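You operate a simulated robot arm through the tools that you are given. There is no shell and no other tool.

Carry out the task below with a simulated two-armed robot. There is one attempt and no reset: what you move stays moved.

TASK
Oil the black reel's pawl and slide its cover shut again.
Fine: use the oil brush and put it back. Set down upright: oil brush. Where these are worked on the way, their far stop is far enough and under half their travel is too little: pawl cover. A coat counts when it lies all over at full strength: go over it till it gets no stronger.

It is judged by the outcome, as a careful person would: the job done as asked, and still so three seconds after it is handed in. It fails if anything else is knocked over, pushed out of place, dropped, spilled or broken. Lids that push on must go on centred and level and be pressed home; caps that screw on are set level and turned clockwise until they are tight.

THE ROBOT
Two 7-joint arms with two-finger parallel grippers on one trunk that stands fixed in place. Base frame: the origin is at the foot of the trunk, x ahead of it, y to its left, z up. Lengths are in cm, angles in degrees, forces in N, time in s.
The left shoulder is at [7, 16.3, 119.5], the right one opposite. With the tool pointing down near the work surface each hand reaches from about 38 to 88 cm from the base axis, measured 20 degrees to its own side. Payload 3.43 kg a hand.
The tool frame of a hand sits at the grasp point between the pads (the TCP): z along the fingers, y along the line on which they close. The tips reach 3.4 cm beyond it. The gripper opens to 12.8 cm. The fingers are 2.4 cm wide and 1.2 cm thick; the gripper's body (4.8 by 13 cm) begins 9.6 cm behind the TCP.
Orientation is that of the tool frame in the base frame, as a unit quaternion [w, x, y, z]. With the fingers straight down and closing along the base's y, the tool's x points along the base's -x, its y along +y and its z along -z.

THE INTERFACE
- The arms move only by the tool apply_moves. It takes "left_motion", "right_motion" or both (then of equal length, played together; a hand with none holds still); each is a list of rows, each a list of 3 entries, a list of its own where there are three numbers: the turn, a rotation vector about the tool's x, y, z in units of 5 degrees (1.0 is 5 degrees), then the shift along the tool's x, y, z in units of 50 mm (1.0 is 50 mm), then the opening, from 0 (shut) to 1 (fully open). In form: [[[wx, wy, wz], [dx, dy, dz], hand], ...]. A call has 1 to 20 rows; each row shifts and turns the commanded pose from where the row before left it, along the tool's axes as they then stand. A call with a number of a shift or a turn outside -1 to 1 is refused whole. A row lasts 0.2 s, in which the tool goes at most 5 cm and 8.6 degrees; a call with a longer step from one row to the next is refused whole, and so is a gripper value outside its range. A pose out of reach is approached as far as the arm can. The call stops where the force on the tool passes 40 N (or 10 N more than at its start, if that is more) or the arm is blocked; 0.2 s more then pass. The fingers move at their own pace (about 15.3 cm/s each) and stop on an object; they squeeze with about 27 N. The grip force told is the motor's: it shows also when the fingers shut on nothing. Time passes only in rows, and 0.2 s behind the last, so rows that do not move let the fingers close. It gives the time, the measured TCP pose, the force on the tool (base axes), the opening and the grip force at its end, in the units of the frame above (readings bear some noise), with the torque about the TCP (base axes, N m) and any sound that the robot's microphone picked up.
- Cameras (640 x 400 px; columns grow to the right, rows downward): "scene" is now at [11.02, 6.92, 143.07]; the picture's right is [0.62, -0.78, -0.00], its down [-0.46, -0.37, -0.81] and it looks along [0.63, 0.50, -0.59] (base axes); focal length 279 px, centre (320, 200). "left" rides on the left gripper at [7.6, 1.1, -16] in its tool frame; the picture's right is [-0.15, 0.99, 0.00], its down [-0.88, -0.13, -0.46] and it looks along [-0.45, -0.07, 0.89] (tool axes); focal length 234 px, centre (320, 200). "right" rides on the right gripper at [7.6, -1.1, -16] in its tool frame; the picture's right is [0.15, 0.99, 0.00], its down [-0.88, 0.13, -0.46] and it looks along [-0.45, 0.07, 0.89] (tool axes); focal length 234 px, centre (320, 200).
- snapshot(camera): a new picture of that camera. No time passes.
- raise_lower(by): slides the trunk up (or, below 0, down) by that many cm; the arms and the scene camera ride with it, the base frame stays. It gives what a move gives, with no picture.
- pan_tilt(pan, tilt): turns the head with the scene camera to pan (to the left, within 86 degrees either way) and tilt (down, from -29 to 69), counted from straight ahead of the robot. It gives what a move gives.
- point_at(camera, pixels): there is no depth. For up to 12 entries [column, row, z] of the newest picture of that camera ("zoom" is the newest enlarged one), the place [x, y] in the base frame at which the ray of that pixel passes the height z, good to about 0.3 cm, but the place of the scene camera against the robot may be out by one fixed shift of up to 2.5 cm in any direction. No time passes.
- inspect(camera, box): a new picture of the part [left, top, right, bottom] of that camera's present view, enlarged. No time passes.
- finish_job(): hands the job in; it is judged then, once.

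Leave the grippers open and the arms clear of the work at the hand-in unless told otherwise.

The tools are called after ">>>" as name(argument=value, ...) on one line, values as JSON. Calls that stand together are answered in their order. apply_moves: Moves the arms, as the interface text tells. Its arguments: {"type":"object","properties":{"left_motion":{"type":"array","items":{"type":"array"}},"right_motion":{"type":"array","items":{"type":"array"}}},"required":[]} The other tools are called the same way: raise_lower (by) slides the trunk up or down; pan_tilt (pan, tilt) turns the head that bears the scene camera; snapshot (camera) takes a picture; point_at (camera, pixels) gives the place at which the rays of pixels pass given heights; inspect (camera, box) takes an enlarged picture of a part of a camera's view; finish_job () hands the job in.

At the start:

```text
t: 0.0
left_tool_pos: [39.54, 43.27, 114.23]
left_ee_rot: [0.0, 0.001, 1.0, 0.0]
left_force: [0.0, 0.5, -0.2]
left_torque: [0.03, -0.01, -0.01]
left_gripper_width: 12.8
left_gripper_force: 0.1
right_tool_pos: [61.3, 3.03, 121.48]
right_ee_rot: [0.001, 0.001, 1.0, 0.0]
right_force: [0.8, 0.1, 0.6]
right_torque: [0.04, 0.01, -0.01]
right_gripper_width: 12.8
right_gripper_force: 0.1
trunk travel left (down, up): [-67.5, 26.5]
head pan, tilt: [38.6, 36.1]
```

scene: 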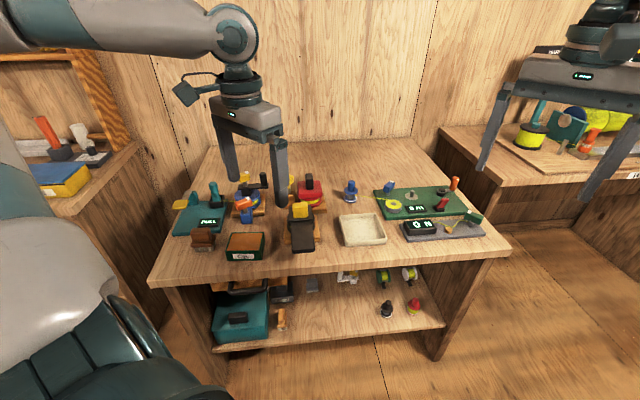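
right: 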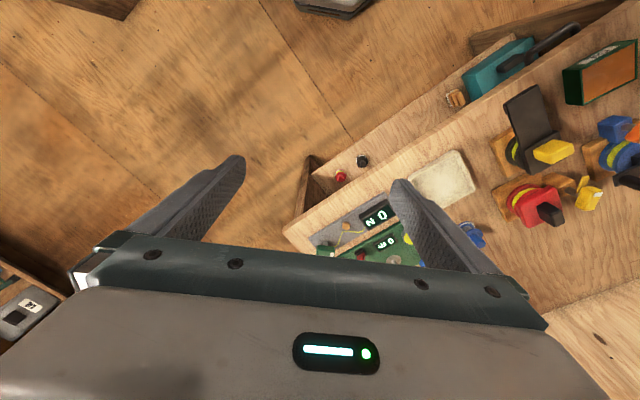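
left: 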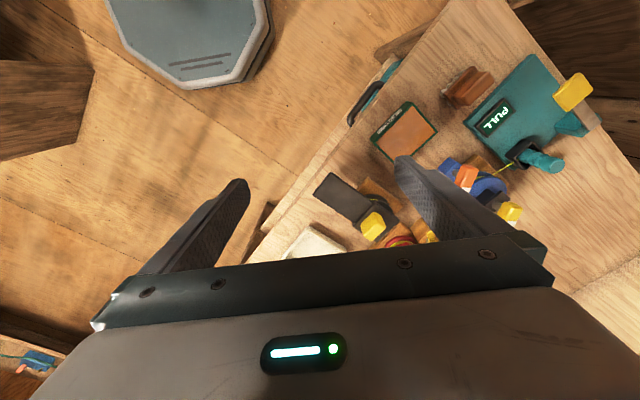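

I see a workbench with several reels and tools. I'll look closer at the middle of the table first.

>>> inspect(camera="scene", box=[160, 150, 340, 270])

>>> inspect(camera="scene", box=[330, 150, 510, 270])

>>> inspect(camera="left", box=[280, 50, 620, 260])

>>> inspect(camera="right", box=[280, 20, 640, 270])

```text
3.33 times, centred on (250, 210) of scene
```

zoom: 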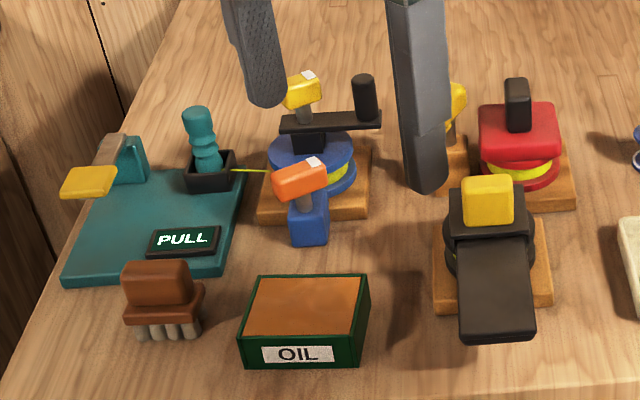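

```text
3.33 times, centred on (420, 210) of scene
```

zoom: 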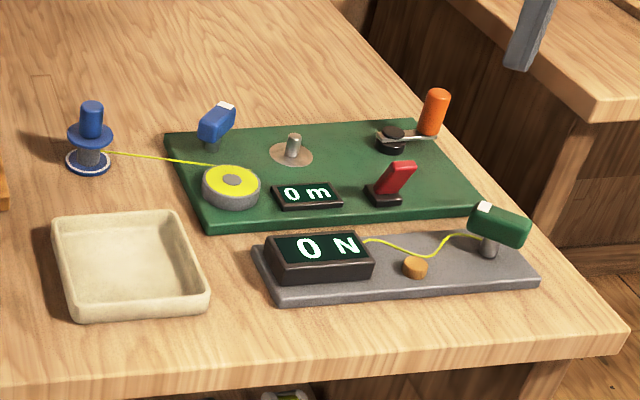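

```text
1.88 times, centred on (450, 155) of left
```

zoom: 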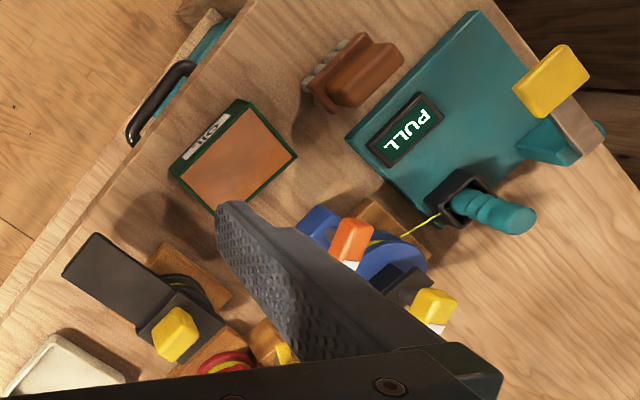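

```text
1.60 times, centred on (460, 145) of right
```

zoom: 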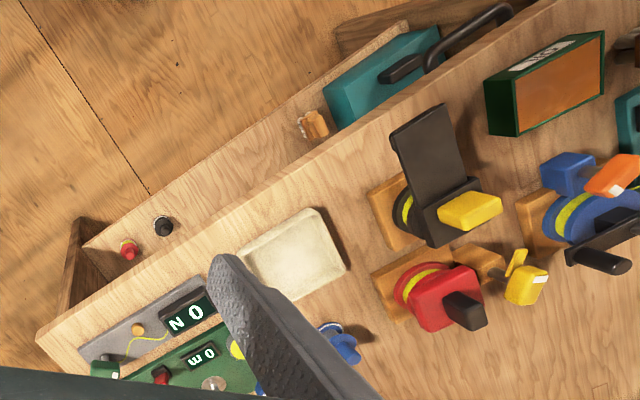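

The black reel (scene about (300,230)) has a black plate sticking out toward the robot; the OIL box and brown brush are at its left. I'll triangulate heights using the two hand cameras on matching points.

>>> point_at(camera="left", pixels=[[378.4, 137.8, 70], [378.4, 137.8, 90], [412, 106, 70], [412, 106, 90], [438.5, 134, 70], [438.5, 134, 90]])

>>> point_at(camera="right", pixels=[[605, 70, 70], [605, 70, 90], [605, 104, 70], [605, 104, 90], [655, 48, 70], [655, 48, 90]])

>>> snapshot(camera="right")

>>> snapshot(camera="left")

```text
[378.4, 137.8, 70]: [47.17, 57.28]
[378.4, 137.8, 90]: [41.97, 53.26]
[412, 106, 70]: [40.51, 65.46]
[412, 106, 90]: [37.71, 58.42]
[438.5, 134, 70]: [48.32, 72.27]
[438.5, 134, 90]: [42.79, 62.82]
```

```text
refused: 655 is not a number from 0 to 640
```

```text
taken
```

right: 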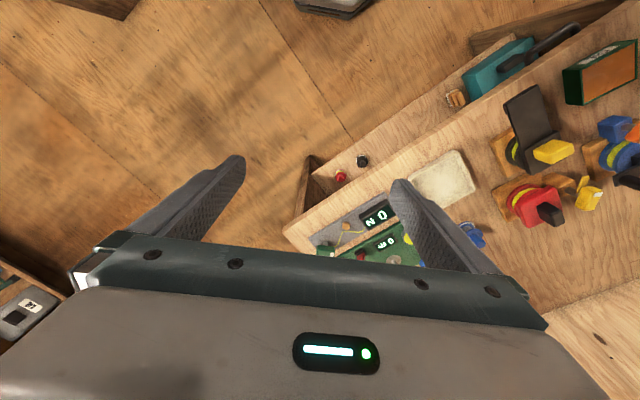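

```text
taken
```

left: 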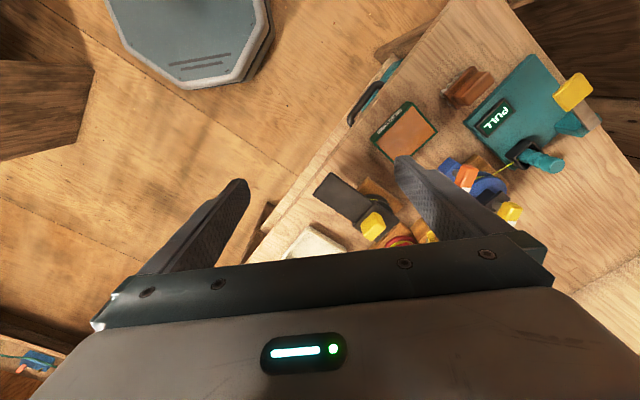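

I'll redo the right-camera points with the corrected zoom scale.

>>> point_at(camera="right", pixels=[[585, 70, 70], [585, 70, 90], [635, 48, 70], [635, 48, 90], [585, 104, 70], [585, 104, 90]])

>>> inspect(camera="right", box=[480, 20, 640, 120])

>>> inspect(camera="left", box=[300, 80, 460, 180])

```text
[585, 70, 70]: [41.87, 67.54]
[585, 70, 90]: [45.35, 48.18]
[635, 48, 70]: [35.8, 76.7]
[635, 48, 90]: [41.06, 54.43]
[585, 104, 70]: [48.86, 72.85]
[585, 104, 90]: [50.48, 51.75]
```

```text
4.00 times, centred on (560, 70) of right
```

zoom: 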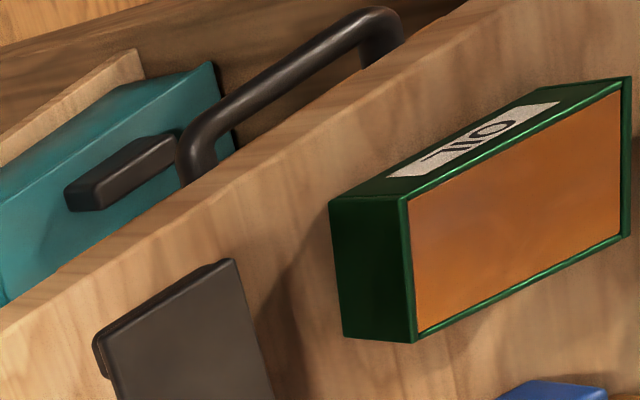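

```text
4.00 times, centred on (380, 130) of left
```

zoom: 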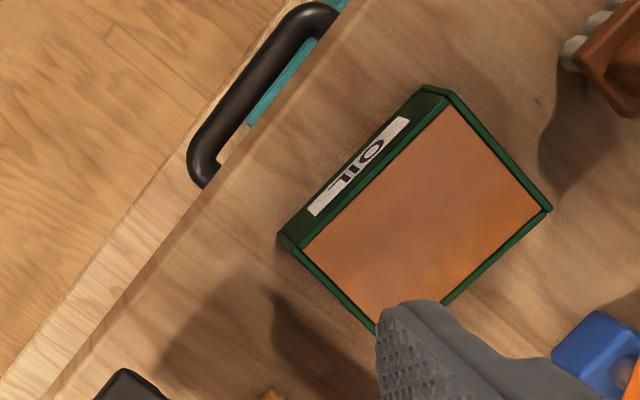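

Triangulation gives the oil pad's top at z≈83–84. Next I locate the brush and the black reel roughly.

>>> point_at(camera="left", pixels=[[470, 88, 82], [330, 180, 82], [375, 225, 86], [385, 235, 82], [315, 195, 84], [331, 174, 84]])

>>> point_at(camera="right", pixels=[[553, 150, 86], [505, 100, 82], [505, 100, 86], [537, 85, 82], [537, 85, 86]])

>>> inspect(camera="scene", box=[265, 180, 345, 260])

>>> inspect(camera="scene", box=[180, 210, 280, 272])

>>> inspect(camera="right", box=[480, 75, 600, 175])

>>> inspect(camera="left", box=[300, 160, 420, 240])

>>> inspect(camera="left", box=[420, 50, 520, 130])

```text
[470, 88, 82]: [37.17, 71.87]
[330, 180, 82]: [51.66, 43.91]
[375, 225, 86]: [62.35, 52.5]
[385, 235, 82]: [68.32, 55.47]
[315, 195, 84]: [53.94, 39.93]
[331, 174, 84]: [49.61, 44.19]
```

```text
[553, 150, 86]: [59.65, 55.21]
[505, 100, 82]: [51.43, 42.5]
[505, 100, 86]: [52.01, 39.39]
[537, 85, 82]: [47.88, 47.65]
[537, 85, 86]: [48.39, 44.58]
```

```text
5.00 times, centred on (305, 220) of scene
```

zoom: 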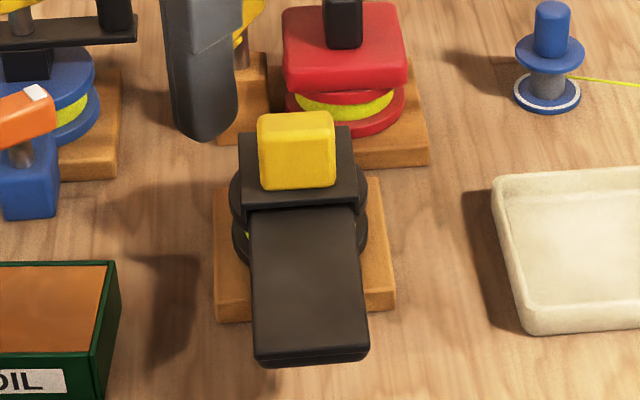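

```text
6.40 times, centred on (230, 241) of scene
```

zoom: 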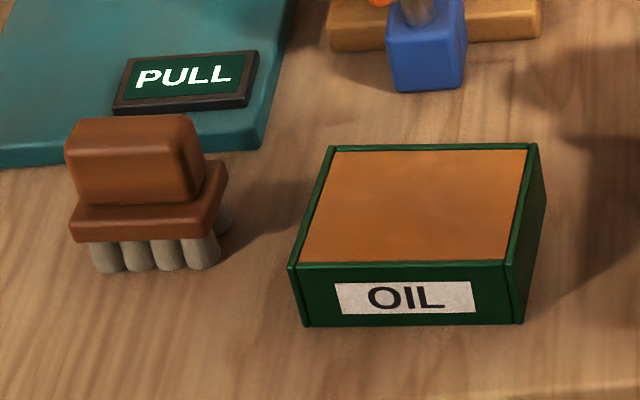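

```text
4.00 times, centred on (540, 125) of right
```

zoom: 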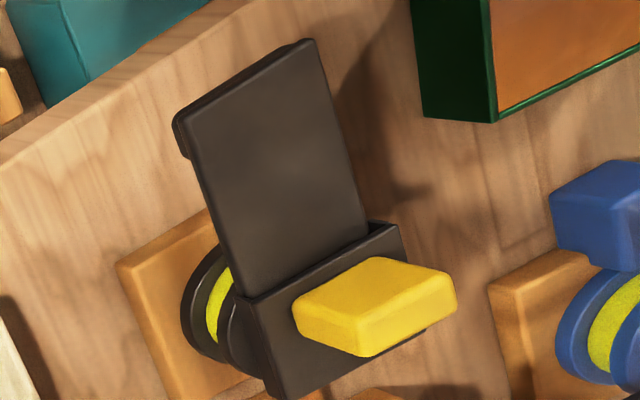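

```text
5.00 times, centred on (360, 200) of left
```

zoom: 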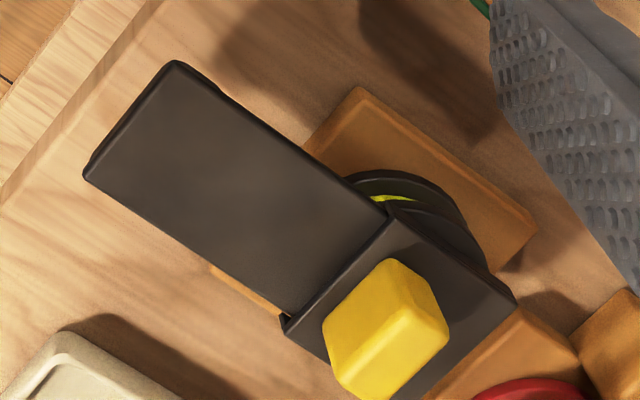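

```text
5.00 times, centred on (470, 90) of left
```

zoom: 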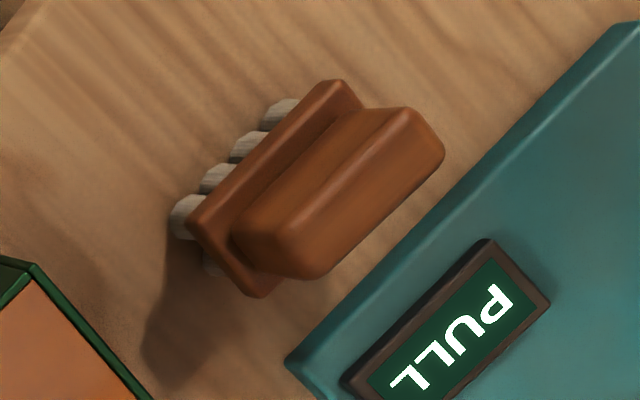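

I zoom harder on the black reel, the red reel and the blue one to understand the mechanism.

>>> inspect(camera="scene", box=[280, 195, 328, 225])

>>> inspect(camera="scene", box=[280, 165, 328, 215])

>>> inspect(camera="scene", box=[215, 165, 295, 225])

>>> inspect(camera="scene", box=[200, 260, 440, 360])

>>> inspect(camera="right", box=[500, 120, 580, 180])

>>> inspect(camera="right", box=[500, 160, 600, 235])

```text
13.33 times, centred on (304, 210) of scene
```

zoom: 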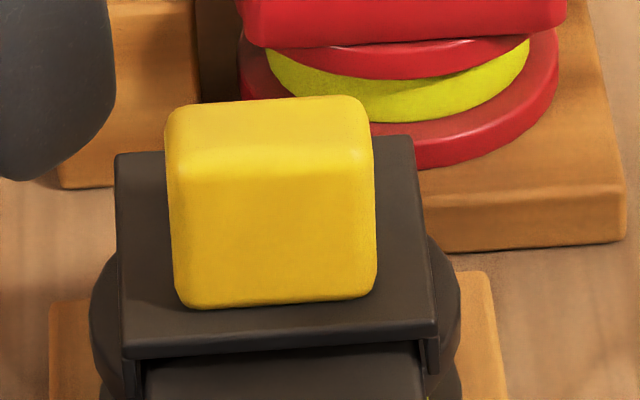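

```text
8.00 times, centred on (304, 190) of scene
```

zoom: 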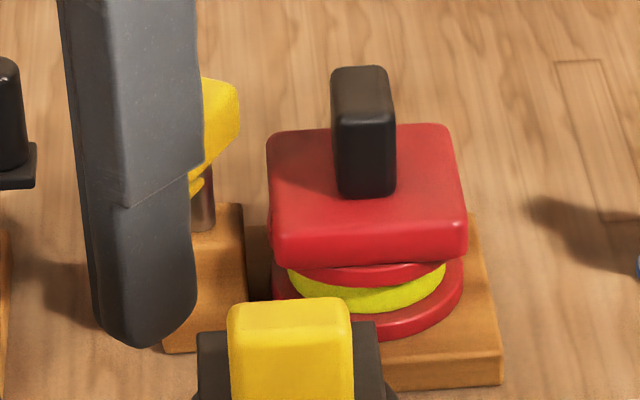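

```text
6.67 times, centred on (255, 195) of scene
```

zoom: 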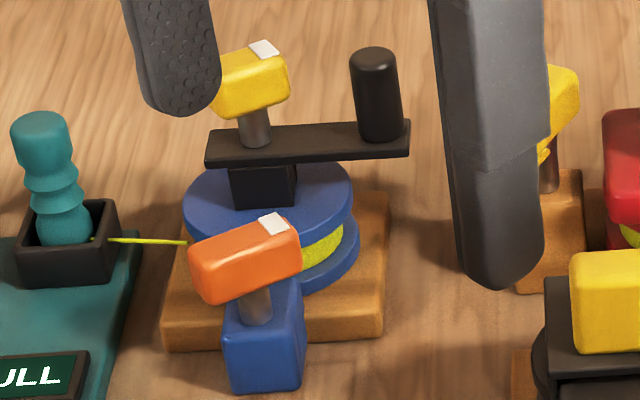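

```text
2.67 times, centred on (320, 310) of scene
```

zoom: 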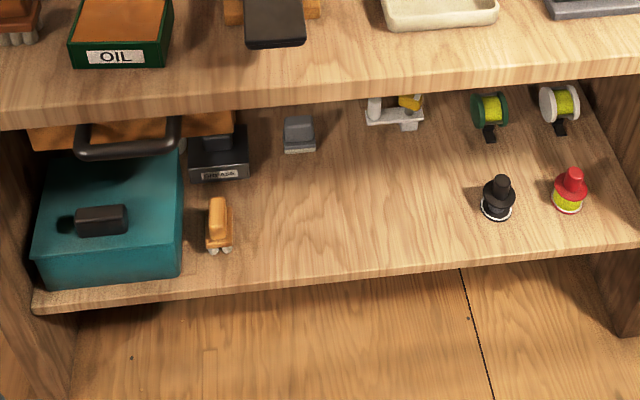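

```text
6.67 times, centred on (540, 150) of right
```

zoom: 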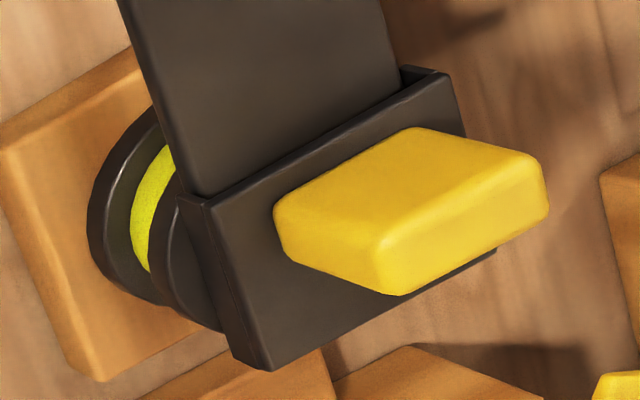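

```text
5.33 times, centred on (550, 198) of right
```

zoom: 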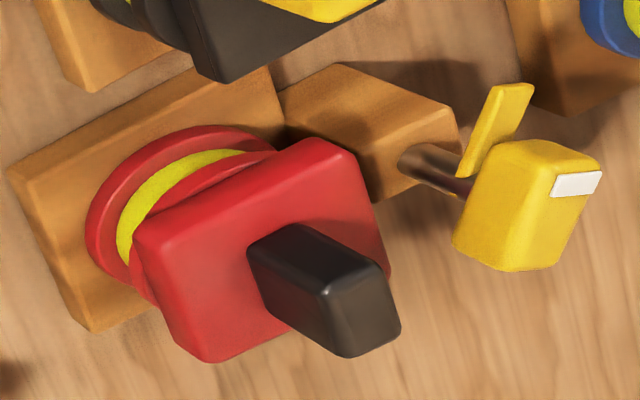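

The black reel's cap (with the yellow grip) has skirts straddling the flat black plate, so it appears to be the cover that slides along the plate toward the robot. To confirm, I turn the left hand 45° so it lines up with the bench and bring its camera closer above the reel, well clear of everything.

>>> apply_moves(left_motion=[[[0, 0, -1], [0, 0, 0], 1], [[0, 0, -1], [0, 0, 0], 1], [[0, 0, -1], [0, 0, 0], 1], [[0, 0, -1], [0, 0, 0], 1], [[0, 0, -1], [0, 0, 0], 1], [[0, 0, -1], [0, 0, 0], 1], [[0, 0, -1], [0, 0, 0], 1], [[0, 0, -1], [0, 0, 0], 1], [[0, 0, -1], [0, 0, 0], 1], [[0, 0, 0], [-0.525, -0.32, 0.5], 1], [[0, 0, 0], [-0.525, -0.32, 0.5], 1], [[0, 0, 0], [-0.525, -0.32, 0.5], 1], [[0, 0, 0], [-0.525, -0.32, 0.5], 1]])

>>> snapshot(camera="left")

>>> snapshot(camera="scene")

```text
t: 2.8
left_tool_pos: [51.73, 46.34, 104.15]
left_ee_rot: [-0.001, -0.383, 0.924, 0.0]
left_force: [1.0, 0.0, 0.4]
left_torque: [0.01, 0.07, 0.03]
left_gripper_width: 12.8
left_gripper_force: 0.0
right_tool_pos: [61.44, 3.28, 121.4]
right_ee_rot: [0.0, -0.001, 1.0, 0.0]
right_force: [0.0, 1.2, -0.2]
right_torque: [-0.01, 0.06, 0.02]
right_gripper_width: 12.78
right_gripper_force: 0.0
trunk travel left (down, up): [-67.5, 26.5]
head pan, tilt: [38.6, 36.1]
```

```text
taken
```

left: 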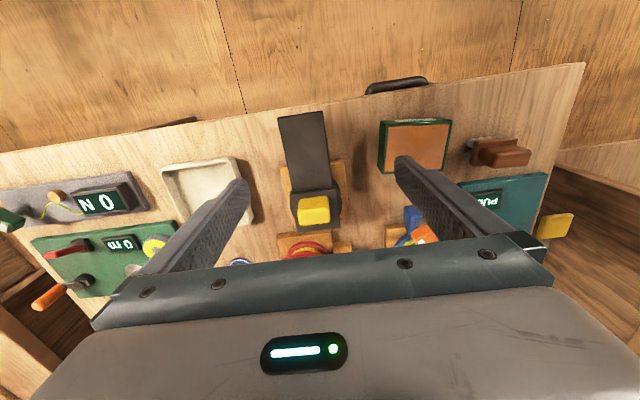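

```text
taken
```

scene: 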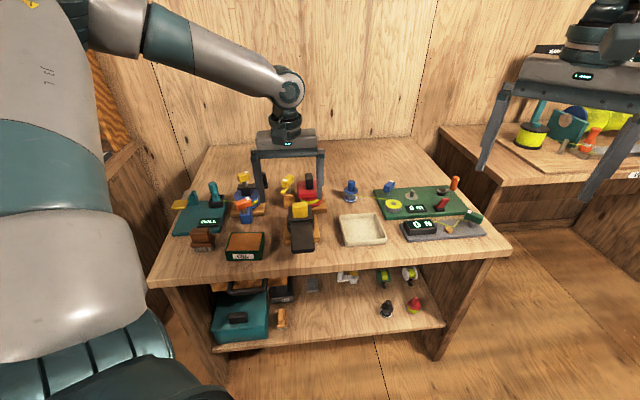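

Good view. I'll zoom on the reel and the brush.

>>> inspect(camera="left", box=[260, 100, 380, 260])

>>> inspect(camera="left", box=[270, 165, 350, 235])

>>> inspect(camera="left", box=[370, 100, 550, 212])

>>> inspect(camera="scene", box=[265, 165, 345, 260])

```text
2.50 times, centred on (320, 180) of left
```

zoom: 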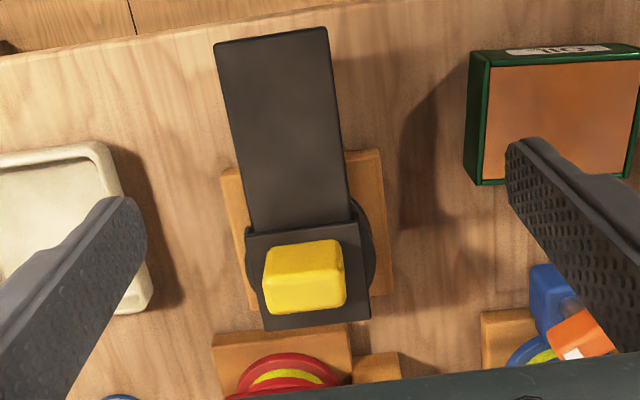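

```text
5.71 times, centred on (310, 200) of left
```

zoom: 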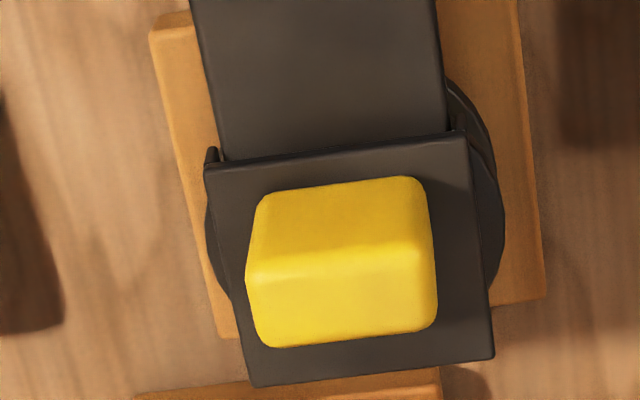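

```text
3.56 times, centred on (460, 156) of left
```

zoom: 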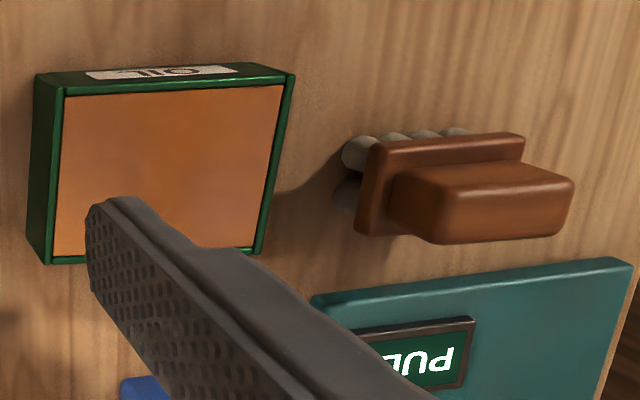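

```text
4.21 times, centred on (305, 212) of scene
```

zoom: 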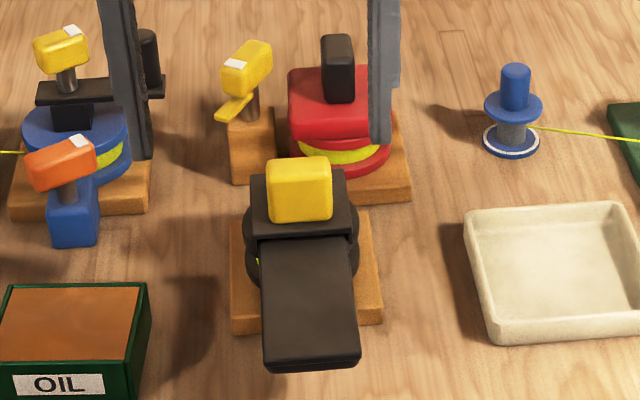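

I get heights by comparing this view with my first one; query rays for the cap corners, plate corners, yellow grip, brush and pad.

>>> point_at(camera="left", pixels=[[290, 194, 85], [290, 194, 90], [335.4, 188.6, 85], [335.4, 188.6, 90], [340.3, 227.7, 85], [340.3, 227.7, 90], [278, 116.8, 80], [278, 116.8, 85], [322.8, 111.2, 80], [322.8, 111.2, 85]])

>>> point_at(camera="scene", pixels=[[280, 250, 85], [315, 250, 85]])

```text
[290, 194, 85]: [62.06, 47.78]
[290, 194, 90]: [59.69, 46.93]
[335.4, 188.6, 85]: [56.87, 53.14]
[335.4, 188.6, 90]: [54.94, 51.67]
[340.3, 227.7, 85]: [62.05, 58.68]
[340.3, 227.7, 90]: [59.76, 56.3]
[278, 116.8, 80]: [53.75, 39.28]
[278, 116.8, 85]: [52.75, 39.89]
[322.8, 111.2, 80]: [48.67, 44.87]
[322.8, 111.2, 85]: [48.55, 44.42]
```

```text
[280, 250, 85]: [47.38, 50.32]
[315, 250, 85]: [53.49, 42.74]
```

The cap top comes out at z≈86–87, about 7 cm square, aligned at ~45°. I query the yellow grip's top centre, the brush and the pad corners for planning.

>>> point_at(camera="left", pixels=[[314.4, 217.5, 88], [314.4, 217.5, 91], [298, 219, 90], [329.5, 213, 90], [299, 202, 90], [329, 196, 90]])

>>> inspect(camera="left", box=[455, 120, 545, 176])

```text
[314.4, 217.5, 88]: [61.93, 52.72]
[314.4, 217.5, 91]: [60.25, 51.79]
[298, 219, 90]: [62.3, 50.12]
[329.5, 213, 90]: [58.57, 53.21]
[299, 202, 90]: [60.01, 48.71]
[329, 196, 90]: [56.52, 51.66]
```

```text
7.11 times, centred on (500, 148) of left
```

zoom: 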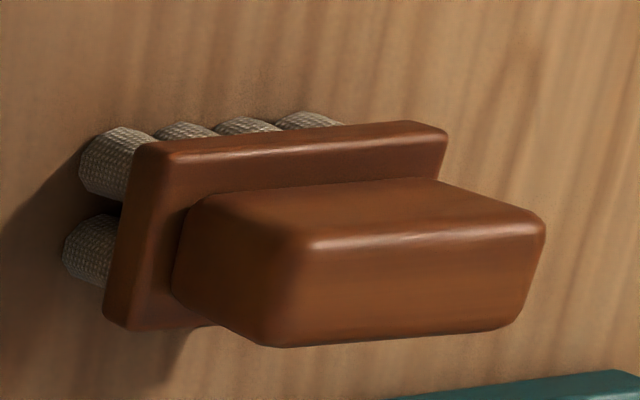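

The grip is ~4.8 cm wide along the bench's length, centred near (60.5, 52). I bring the left hand above it with the fingers at about 7.7 cm, tips still above it.

>>> apply_moves(left_motion=[[[0, 0, 0], [-0.51, -0.115, 0.2], 0.6], [[0, 0, 0], [-0.51, -0.115, 0.2], 0.6], [[0, 0, 0], [-0.51, -0.115, 0.3], 0.6], [[0, 0, 0], [-0.51, -0.115, 0.5], 0.6], [[0, 0, 0], [0, 0, 0], 0.6]])

>>> snapshot(camera="left")

>>> inspect(camera="scene", box=[245, 150, 365, 255])

```text
t: 4.0
left_tool_pos: [60.29, 51.66, 98.37]
left_ee_rot: [0.002, -0.382, 0.924, -0.001]
left_force: [0.6, -0.1, -0.4]
left_torque: [0.02, -0.04, 0.01]
left_gripper_width: 7.7
left_gripper_force: 0.1
right_tool_pos: [61.19, 3.13, 121.53]
right_ee_rot: [0.0, 0.0, 1.0, 0.0]
right_force: [0.2, -0.7, 0.5]
right_torque: [0.0, -0.01, 0.05]
right_gripper_width: 12.78
right_gripper_force: 0.0
trunk travel left (down, up): [-67.5, 26.5]
head pan, tilt: [38.6, 36.1]
```

```text
taken
```

left: 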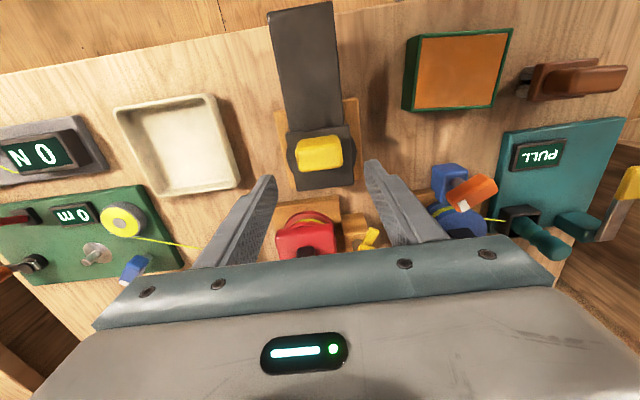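

```text
3.81 times, centred on (305, 202) of scene
```

zoom: 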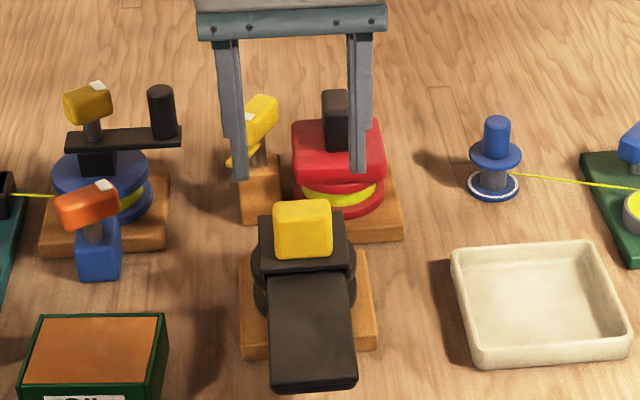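

I zoom on the grip in this view to triangulate its height against the previous view.

>>> inspect(camera="left", box=[270, 110, 370, 200])

>>> point_at(camera="left", pixels=[[299, 155, 86], [299, 155, 92], [341, 148, 86], [341, 148, 92], [278, 20, 80], [278, 20, 86], [333, 8, 80], [333, 8, 86]])

```text
4.44 times, centred on (320, 155) of left
```

zoom: 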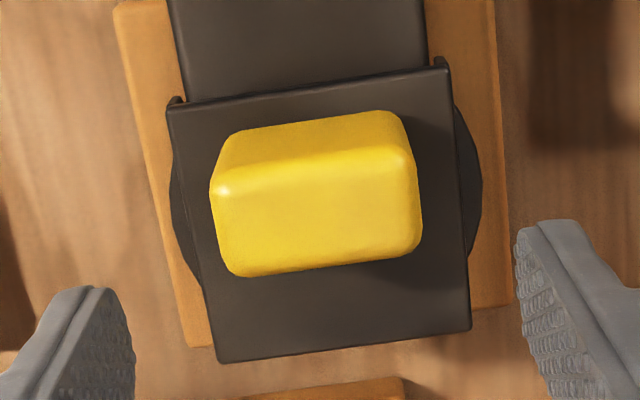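

```text
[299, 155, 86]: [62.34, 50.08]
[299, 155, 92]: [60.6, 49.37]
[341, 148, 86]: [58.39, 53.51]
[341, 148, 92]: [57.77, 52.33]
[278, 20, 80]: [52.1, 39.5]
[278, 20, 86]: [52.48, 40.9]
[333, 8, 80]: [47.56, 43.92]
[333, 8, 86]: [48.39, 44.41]
```

>>> point_at(camera="left", pixels=[[285.8, 135.2, 85], [285.8, 135.2, 90], [349.4, 125.8, 85], [349.4, 125.8, 90], [353.9, 183.9, 85], [353.9, 183.9, 90], [295.7, 152.3, 90], [341.5, 146, 90], [342.6, 165.2, 90], [300.3, 171.9, 90]])

```text
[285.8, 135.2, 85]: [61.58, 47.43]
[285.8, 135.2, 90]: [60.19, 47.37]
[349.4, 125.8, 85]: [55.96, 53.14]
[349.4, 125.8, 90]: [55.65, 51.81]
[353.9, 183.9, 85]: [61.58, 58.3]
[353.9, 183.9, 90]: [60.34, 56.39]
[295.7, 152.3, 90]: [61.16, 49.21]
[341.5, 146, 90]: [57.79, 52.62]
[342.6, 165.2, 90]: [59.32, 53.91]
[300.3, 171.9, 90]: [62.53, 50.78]
```

Cap top is at z≈87.5, grip top ≈91.7 with centre (59.85, 51.3), ~4.5 × 2 cm. I descend to TCP z≈91.5 (tips at 88.1, just above the cap), still open.

>>> apply_moves(left_motion=[[[0, 0, 0], [0.114, 0.012, 0.4], 0.6], [[0, 0, 0], [0, 0, 0.4], 0.6], [[0, 0, 0], [0, 0, 0.3], 0.6], [[0, 0, 0], [0, 0, 0.2], 0.6], [[0, 0, 0], [0, 0, 0], 0.6]])

>>> snapshot(camera="left")

>>> inspect(camera="scene", box=[245, 150, 365, 255])

```text
t: 5.2
left_tool_pos: [59.79, 51.46, 91.7]
left_ee_rot: [-0.001, -0.384, 0.923, 0.0]
left_force: [-0.2, 0.2, 0.9]
left_torque: [-0.02, 0.03, -0.01]
left_gripper_width: 7.7
left_gripper_force: 0.1
right_tool_pos: [61.22, 3.04, 121.48]
right_ee_rot: [-0.001, 0.0, 1.0, 0.0]
right_force: [0.8, 0.0, 0.0]
right_torque: [0.0, -0.02, 0.01]
right_gripper_width: 12.8
right_gripper_force: 0.0
trunk travel left (down, up): [-67.5, 26.5]
head pan, tilt: [38.6, 36.1]
```

```text
taken
```

left: 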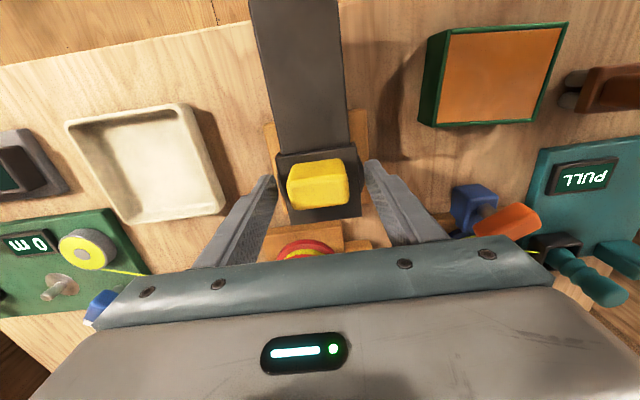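

```text
3.81 times, centred on (305, 202) of scene
```

zoom: 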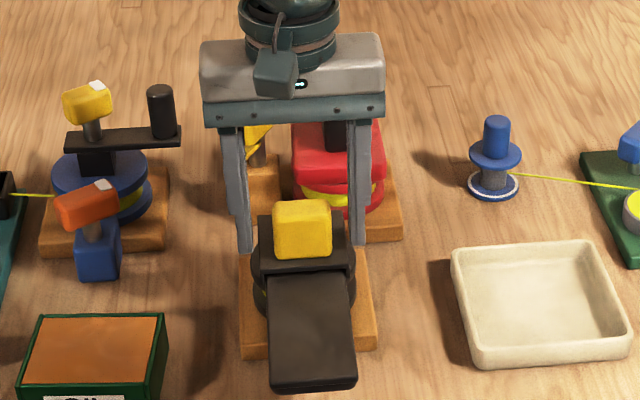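

The grip sits centred between the fingers (cols 287–350 between 270 and 370). I close on it.

>>> apply_moves(left_motion=[[[0, 0, 0], [0, 0, 0], 0.36], [[0, 0, 0], [0, 0, 0], 0.3], [[0, 0, 0], [0, 0, 0], 0.2], [[0, 0, 0], [0, 0, 0], 0.2]])

>>> inspect(camera="left", box=[260, 110, 380, 230])

```text
t: 6.2
left_tool_pos: [59.8, 51.42, 91.66]
left_ee_rot: [0.0, -0.383, 0.924, 0.0]
left_force: [1.1, -2.2, 0.2]
left_torque: [0.03, -0.08, -0.02]
left_gripper_width: 4.54
left_gripper_force: 26.9
right_tool_pos: [61.34, 3.07, 121.39]
right_ee_rot: [0.0, 0.001, 1.0, 0.0]
right_force: [0.6, -0.9, -0.4]
right_torque: [0.02, -0.04, 0.03]
right_gripper_width: 12.79
right_gripper_force: 0.1
trunk travel left (down, up): [-67.5, 26.5]
head pan, tilt: [38.6, 36.1]
```

```text
3.33 times, centred on (320, 170) of left
```

zoom: 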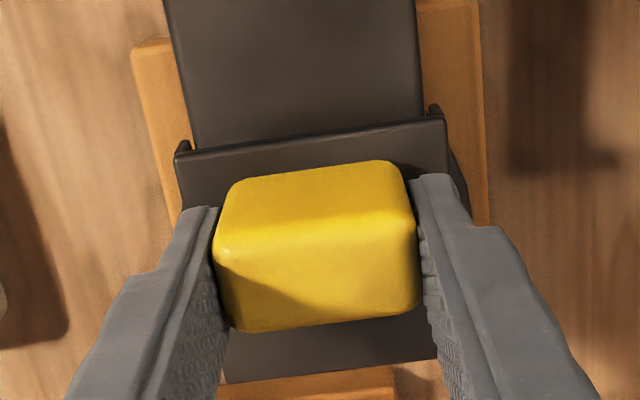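

Gripped at 4.54 cm. Now a gentle pull of 2 cm toward the robot (tool +x) to see whether the cap slides.

>>> apply_moves(left_motion=[[[0, 0, 0], [0.1, 0, 0], 0.2], [[0, 0, 0], [0.1, 0, 0], 0.2], [[0, 0, 0], [0.1, 0, 0], 0.2], [[0, 0, 0], [0.1, 0, 0], 0.2]])

>>> inspect(camera="left", box=[260, 80, 380, 240])

>>> inspect(camera="scene", box=[245, 150, 365, 255])

```text
t: 7.2
left_tool_pos: [58.51, 49.89, 91.67]
left_ee_rot: [0.0, -0.383, 0.924, -0.001]
left_force: [2.3, -3.2, 1.8]
left_torque: [-0.04, 0.06, -0.07]
left_gripper_width: 4.54
left_gripper_force: 27.1
right_tool_pos: [61.37, 3.05, 121.53]
right_ee_rot: [0.0, 0.001, 1.0, 0.0]
right_force: [0.4, 1.3, 0.6]
right_torque: [-0.01, -0.01, 0.02]
right_gripper_width: 12.8
right_gripper_force: 0.0
trunk travel left (down, up): [-67.5, 26.5]
head pan, tilt: [38.6, 36.1]
```

```text
2.50 times, centred on (320, 160) of left
```

zoom: 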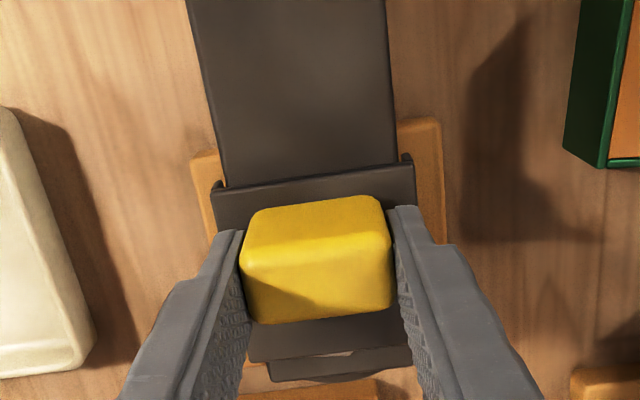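

```text
3.81 times, centred on (305, 202) of scene
```

zoom: 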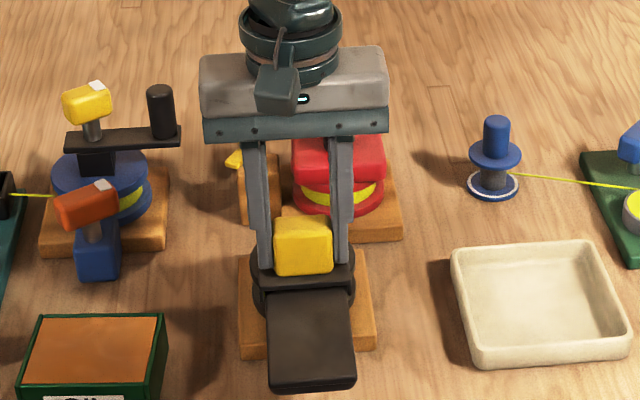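

The cap slid with little force and the reel beneath is being exposed. I continue pulling toward the far stop.

>>> apply_moves(left_motion=[[[0, 0, 0], [0.1, 0, 0], 0.2], [[0, 0, 0], [0.1, 0, 0], 0.2], [[0, 0, 0], [0.1, 0, 0], 0.2], [[0, 0, 0], [0.1, 0, 0], 0.2], [[0, 0, 0], [0.1, 0, 0], 0.2], [[0, 0, 0], [0.1, 0, 0], 0.2]])

>>> inspect(camera="left", box=[240, 60, 400, 240])

>>> inspect(camera="scene", box=[245, 150, 365, 255])

```text
t: 8.6
left_tool_pos: [56.35, 47.94, 91.71]
left_ee_rot: [0.0, -0.384, 0.923, 0.001]
left_force: [1.1, -1.2, 3.3]
left_torque: [0.0, 0.28, -0.08]
left_gripper_width: 4.54
left_gripper_force: 26.9
right_tool_pos: [61.3, 3.07, 121.57]
right_ee_rot: [0.0, 0.0, 1.0, -0.001]
right_force: [-0.4, -0.1, 1.3]
right_torque: [0.02, -0.01, -0.01]
right_gripper_width: 12.8
right_gripper_force: 0.0
trunk travel left (down, up): [-67.5, 26.5]
head pan, tilt: [38.6, 36.1]
```

```text
2.22 times, centred on (320, 150) of left
```

zoom: 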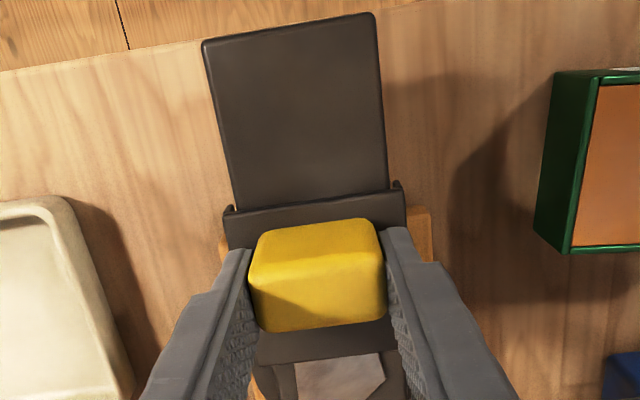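

```text
3.81 times, centred on (305, 202) of scene
```

zoom: 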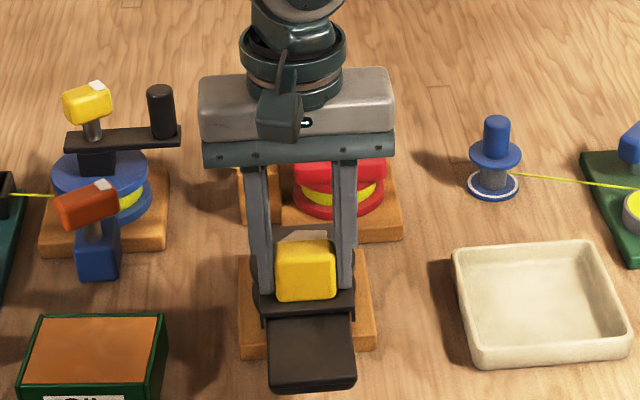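

5 cm opened; a grey pawl surface is appearing. Keep pulling to the stop.

>>> apply_moves(left_motion=[[[0, 0, 0], [0.08, 0, 0], 0.2], [[0, 0, 0], [0.08, 0, 0], 0.2], [[0, 0, 0], [0.08, 0, 0], 0.2], [[0, 0, 0], [0.08, 0, 0], 0.2], [[0, 0, 0], [0.08, 0, 0], 0.2], [[0, 0, 0], [0.08, 0, 0], 0.2]])

>>> inspect(camera="left", box=[240, 60, 400, 240])

>>> inspect(camera="scene", box=[245, 150, 365, 255])

```text
t: 10.0
left_tool_pos: [54.61, 46.15, 91.8]
left_ee_rot: [-0.001, -0.383, 0.924, 0.0]
left_force: [-0.2, -0.3, -0.2]
left_torque: [0.15, -0.15, 0.06]
left_gripper_width: 4.57
left_gripper_force: 26.7
right_tool_pos: [61.21, 3.08, 121.45]
right_ee_rot: [0.0, 0.002, 1.0, -0.001]
right_force: [-0.7, 1.0, -0.1]
right_torque: [0.01, 0.02, -0.02]
right_gripper_width: 12.8
right_gripper_force: 0.0
trunk travel left (down, up): [-67.5, 26.5]
head pan, tilt: [38.6, 36.1]
```

```text
2.22 times, centred on (320, 150) of left
```

zoom: 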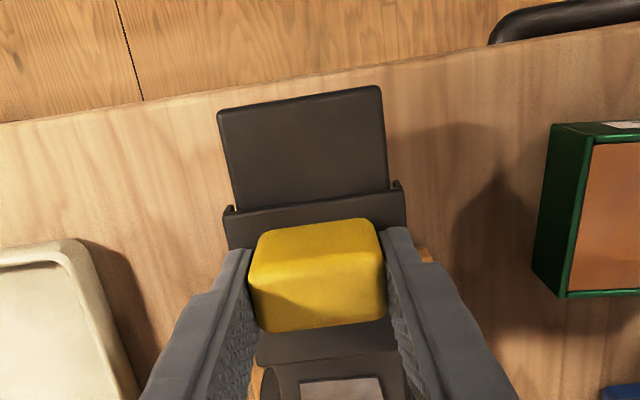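

```text
3.81 times, centred on (305, 202) of scene
```

zoom: 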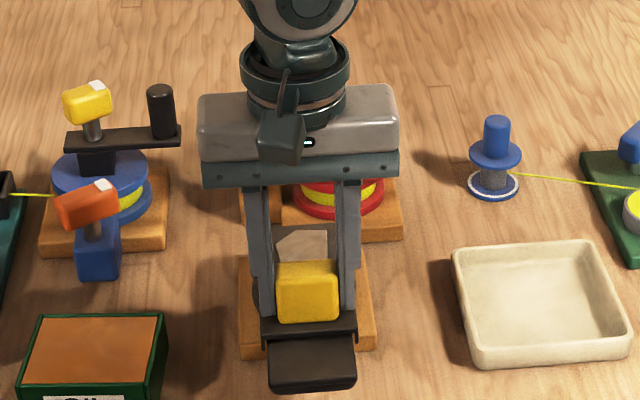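

Still sliding freely (7.4 cm so far). Continue to the stop.

>>> apply_moves(left_motion=[[[0, 0, 0], [0.08, 0, 0], 0.2], [[0, 0, 0], [0.08, 0, 0], 0.2], [[0, 0, 0], [0.08, 0, 0], 0.2], [[0, 0, 0], [0.08, 0, 0], 0.2], [[0, 0, 0], [0.08, 0, 0], 0.2], [[0, 0, 0], [0.08, 0, 0], 0.2]])

>>> inspect(camera="left", box=[240, 60, 400, 240])

>>> inspect(camera="scene", box=[245, 150, 365, 255])

```text
t: 11.4
left_tool_pos: [52.93, 44.39, 91.61]
left_ee_rot: [0.0, -0.383, 0.924, 0.0]
left_force: [0.2, 0.2, 1.1]
left_torque: [-0.11, 0.15, -0.14]
left_gripper_width: 4.52
left_gripper_force: 27.2
right_tool_pos: [61.37, 3.08, 121.52]
right_ee_rot: [0.0, 0.001, 1.0, -0.001]
right_force: [-0.8, 0.8, 0.2]
right_torque: [0.0, 0.0, 0.01]
right_gripper_width: 12.79
right_gripper_force: 0.1
trunk travel left (down, up): [-67.5, 26.5]
head pan, tilt: [38.6, 36.1]
```

```text
2.22 times, centred on (320, 150) of left
```

zoom: 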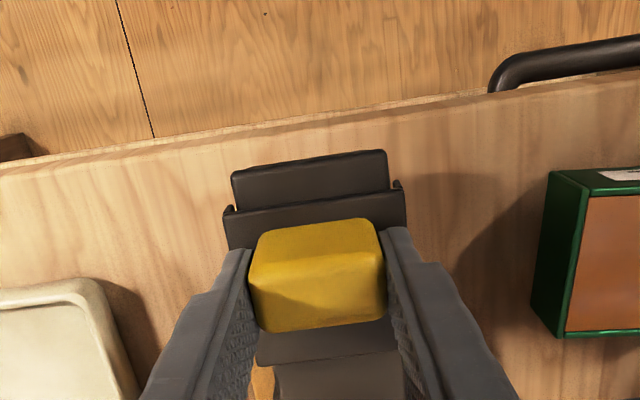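

```text
3.81 times, centred on (305, 202) of scene
```

zoom: 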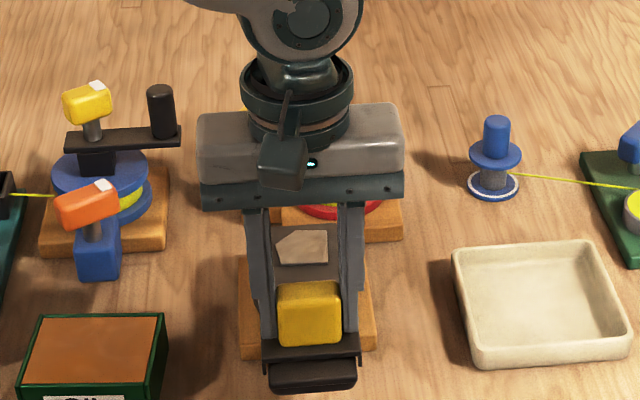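

9.9 cm opened; the pawl (pale pentagon) is exposed. About 2 cm of plate remains; I ease forward in small steps to feel for the stop.

>>> apply_moves(left_motion=[[[0, 0, 0], [0.04, 0, 0], 0.2], [[0, 0, 0], [0.04, 0, 0], 0.2], [[0, 0, 0], [0.04, 0, 0], 0.2], [[0, 0, 0], [0.04, 0, 0], 0.2]])

>>> inspect(camera="left", box=[240, 60, 400, 240])

```text
t: 12.4
left_tool_pos: [52.37, 43.93, 91.62]
left_ee_rot: [-0.001, -0.383, 0.924, 0.0]
left_force: [0.0, 0.6, -0.2]
left_torque: [-0.17, 0.15, -0.05]
left_gripper_width: 4.55
left_gripper_force: 26.9
right_tool_pos: [61.41, 3.12, 121.46]
right_ee_rot: [0.0, 0.001, 1.0, 0.0]
right_force: [0.3, -0.7, -0.7]
right_torque: [0.03, -0.07, 0.02]
right_gripper_width: 12.79
right_gripper_force: 0.1
trunk travel left (down, up): [-67.5, 26.5]
head pan, tilt: [38.6, 36.1]
```

```text
2.22 times, centred on (320, 150) of left
```

zoom: 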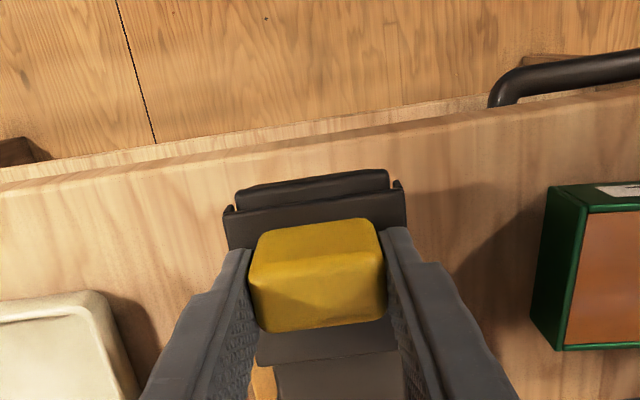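

No stop yet (10.5 cm). Two more tiny steps.

>>> apply_moves(left_motion=[[[0, 0, 0], [0.04, 0, 0], 0.2], [[0, 0, 0], [0.04, 0, 0], 0.2], [[0, 0, 0], [0.04, 0, 0], 0.2], [[0, 0, 0], [0.04, 0, 0], 0.2]])

>>> inspect(camera="left", box=[240, 60, 400, 240])

>>> inspect(camera="scene", box=[265, 190, 345, 260])

```text
t: 13.4
left_tool_pos: [51.83, 43.35, 91.69]
left_ee_rot: [0.0, -0.384, 0.923, 0.0]
left_force: [1.7, 3.8, 2.3]
left_torque: [0.13, -0.31, 0.09]
left_gripper_width: 4.54
left_gripper_force: 26.3
right_tool_pos: [61.53, 3.12, 121.64]
right_ee_rot: [0.001, 0.001, 1.0, 0.001]
right_force: [-0.4, 0.6, -0.6]
right_torque: [0.01, -0.01, 0.01]
right_gripper_width: 12.79
right_gripper_force: 0.1
trunk travel left (down, up): [-67.5, 26.5]
head pan, tilt: [38.6, 36.1]
```

```text
2.22 times, centred on (320, 150) of left
```

zoom: 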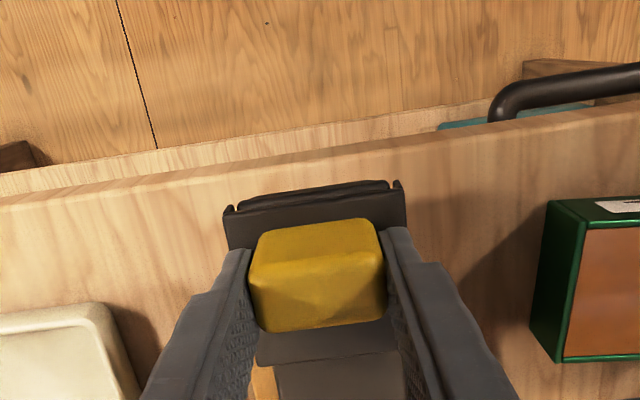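

```text
5.71 times, centred on (305, 225) of scene
```

zoom: 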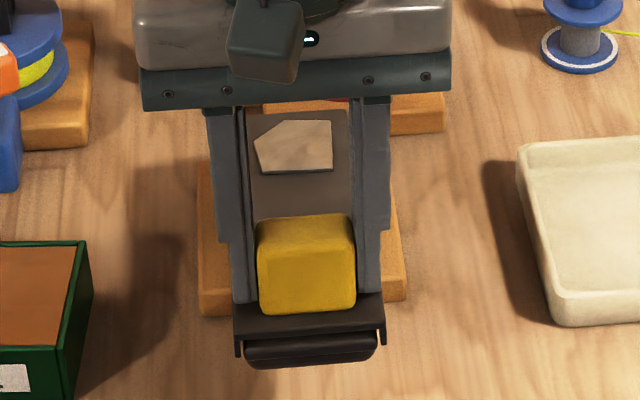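

The force just began to rise (≈4 N) at 11.3 cm: the stop. The pawl is fully exposed. I release and rise.

>>> apply_moves(left_motion=[[[0, 0, 0], [0, 0, 0], 0.6], [[0, 0, 0], [0, 0, 0], 0.6], [[0, 0, 0], [0, 0, -0.5], 0.6], [[0, 0, 0], [0, 0, -1], 0.6], [[0, 0, 0], [0, 0, -1], 0.6], [[0, 0, 0], [0, 0, 0], 0.6]])

>>> snapshot(camera="left")

>>> inspect(camera="scene", box=[265, 170, 345, 260])

```text
t: 14.8
left_tool_pos: [51.92, 43.53, 104.29]
left_ee_rot: [0.0, -0.382, 0.924, 0.001]
left_force: [0.3, -0.9, 0.0]
left_torque: [0.01, 0.01, -0.01]
left_gripper_width: 7.67
left_gripper_force: 0.0
right_tool_pos: [61.31, 3.14, 121.47]
right_ee_rot: [0.0, 0.002, 1.0, 0.001]
right_force: [-0.3, 0.2, 0.0]
right_torque: [0.01, -0.01, 0.02]
right_gripper_width: 12.77
right_gripper_force: 0.1
trunk travel left (down, up): [-67.5, 26.5]
head pan, tilt: [38.6, 36.1]
```

```text
taken
```

left: 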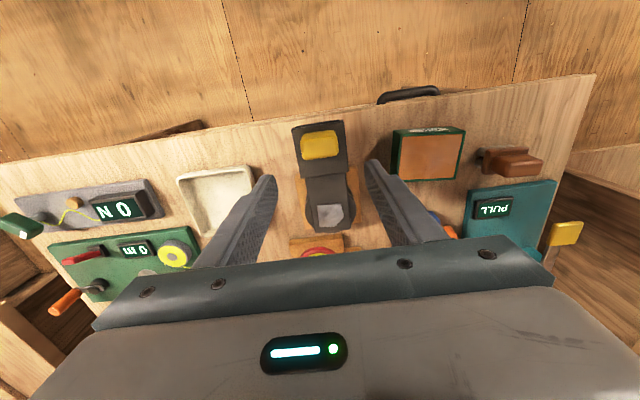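

```text
4.44 times, centred on (305, 215) of scene
```

zoom: 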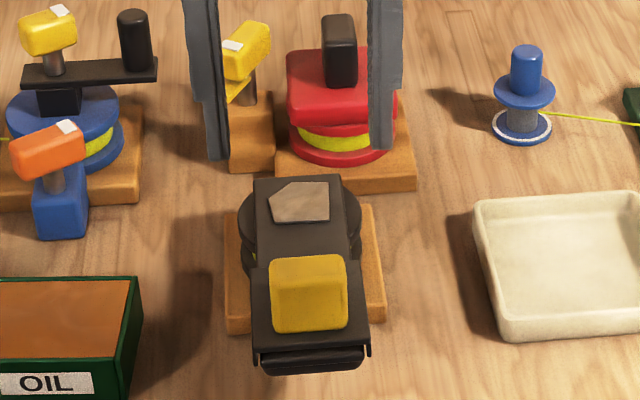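

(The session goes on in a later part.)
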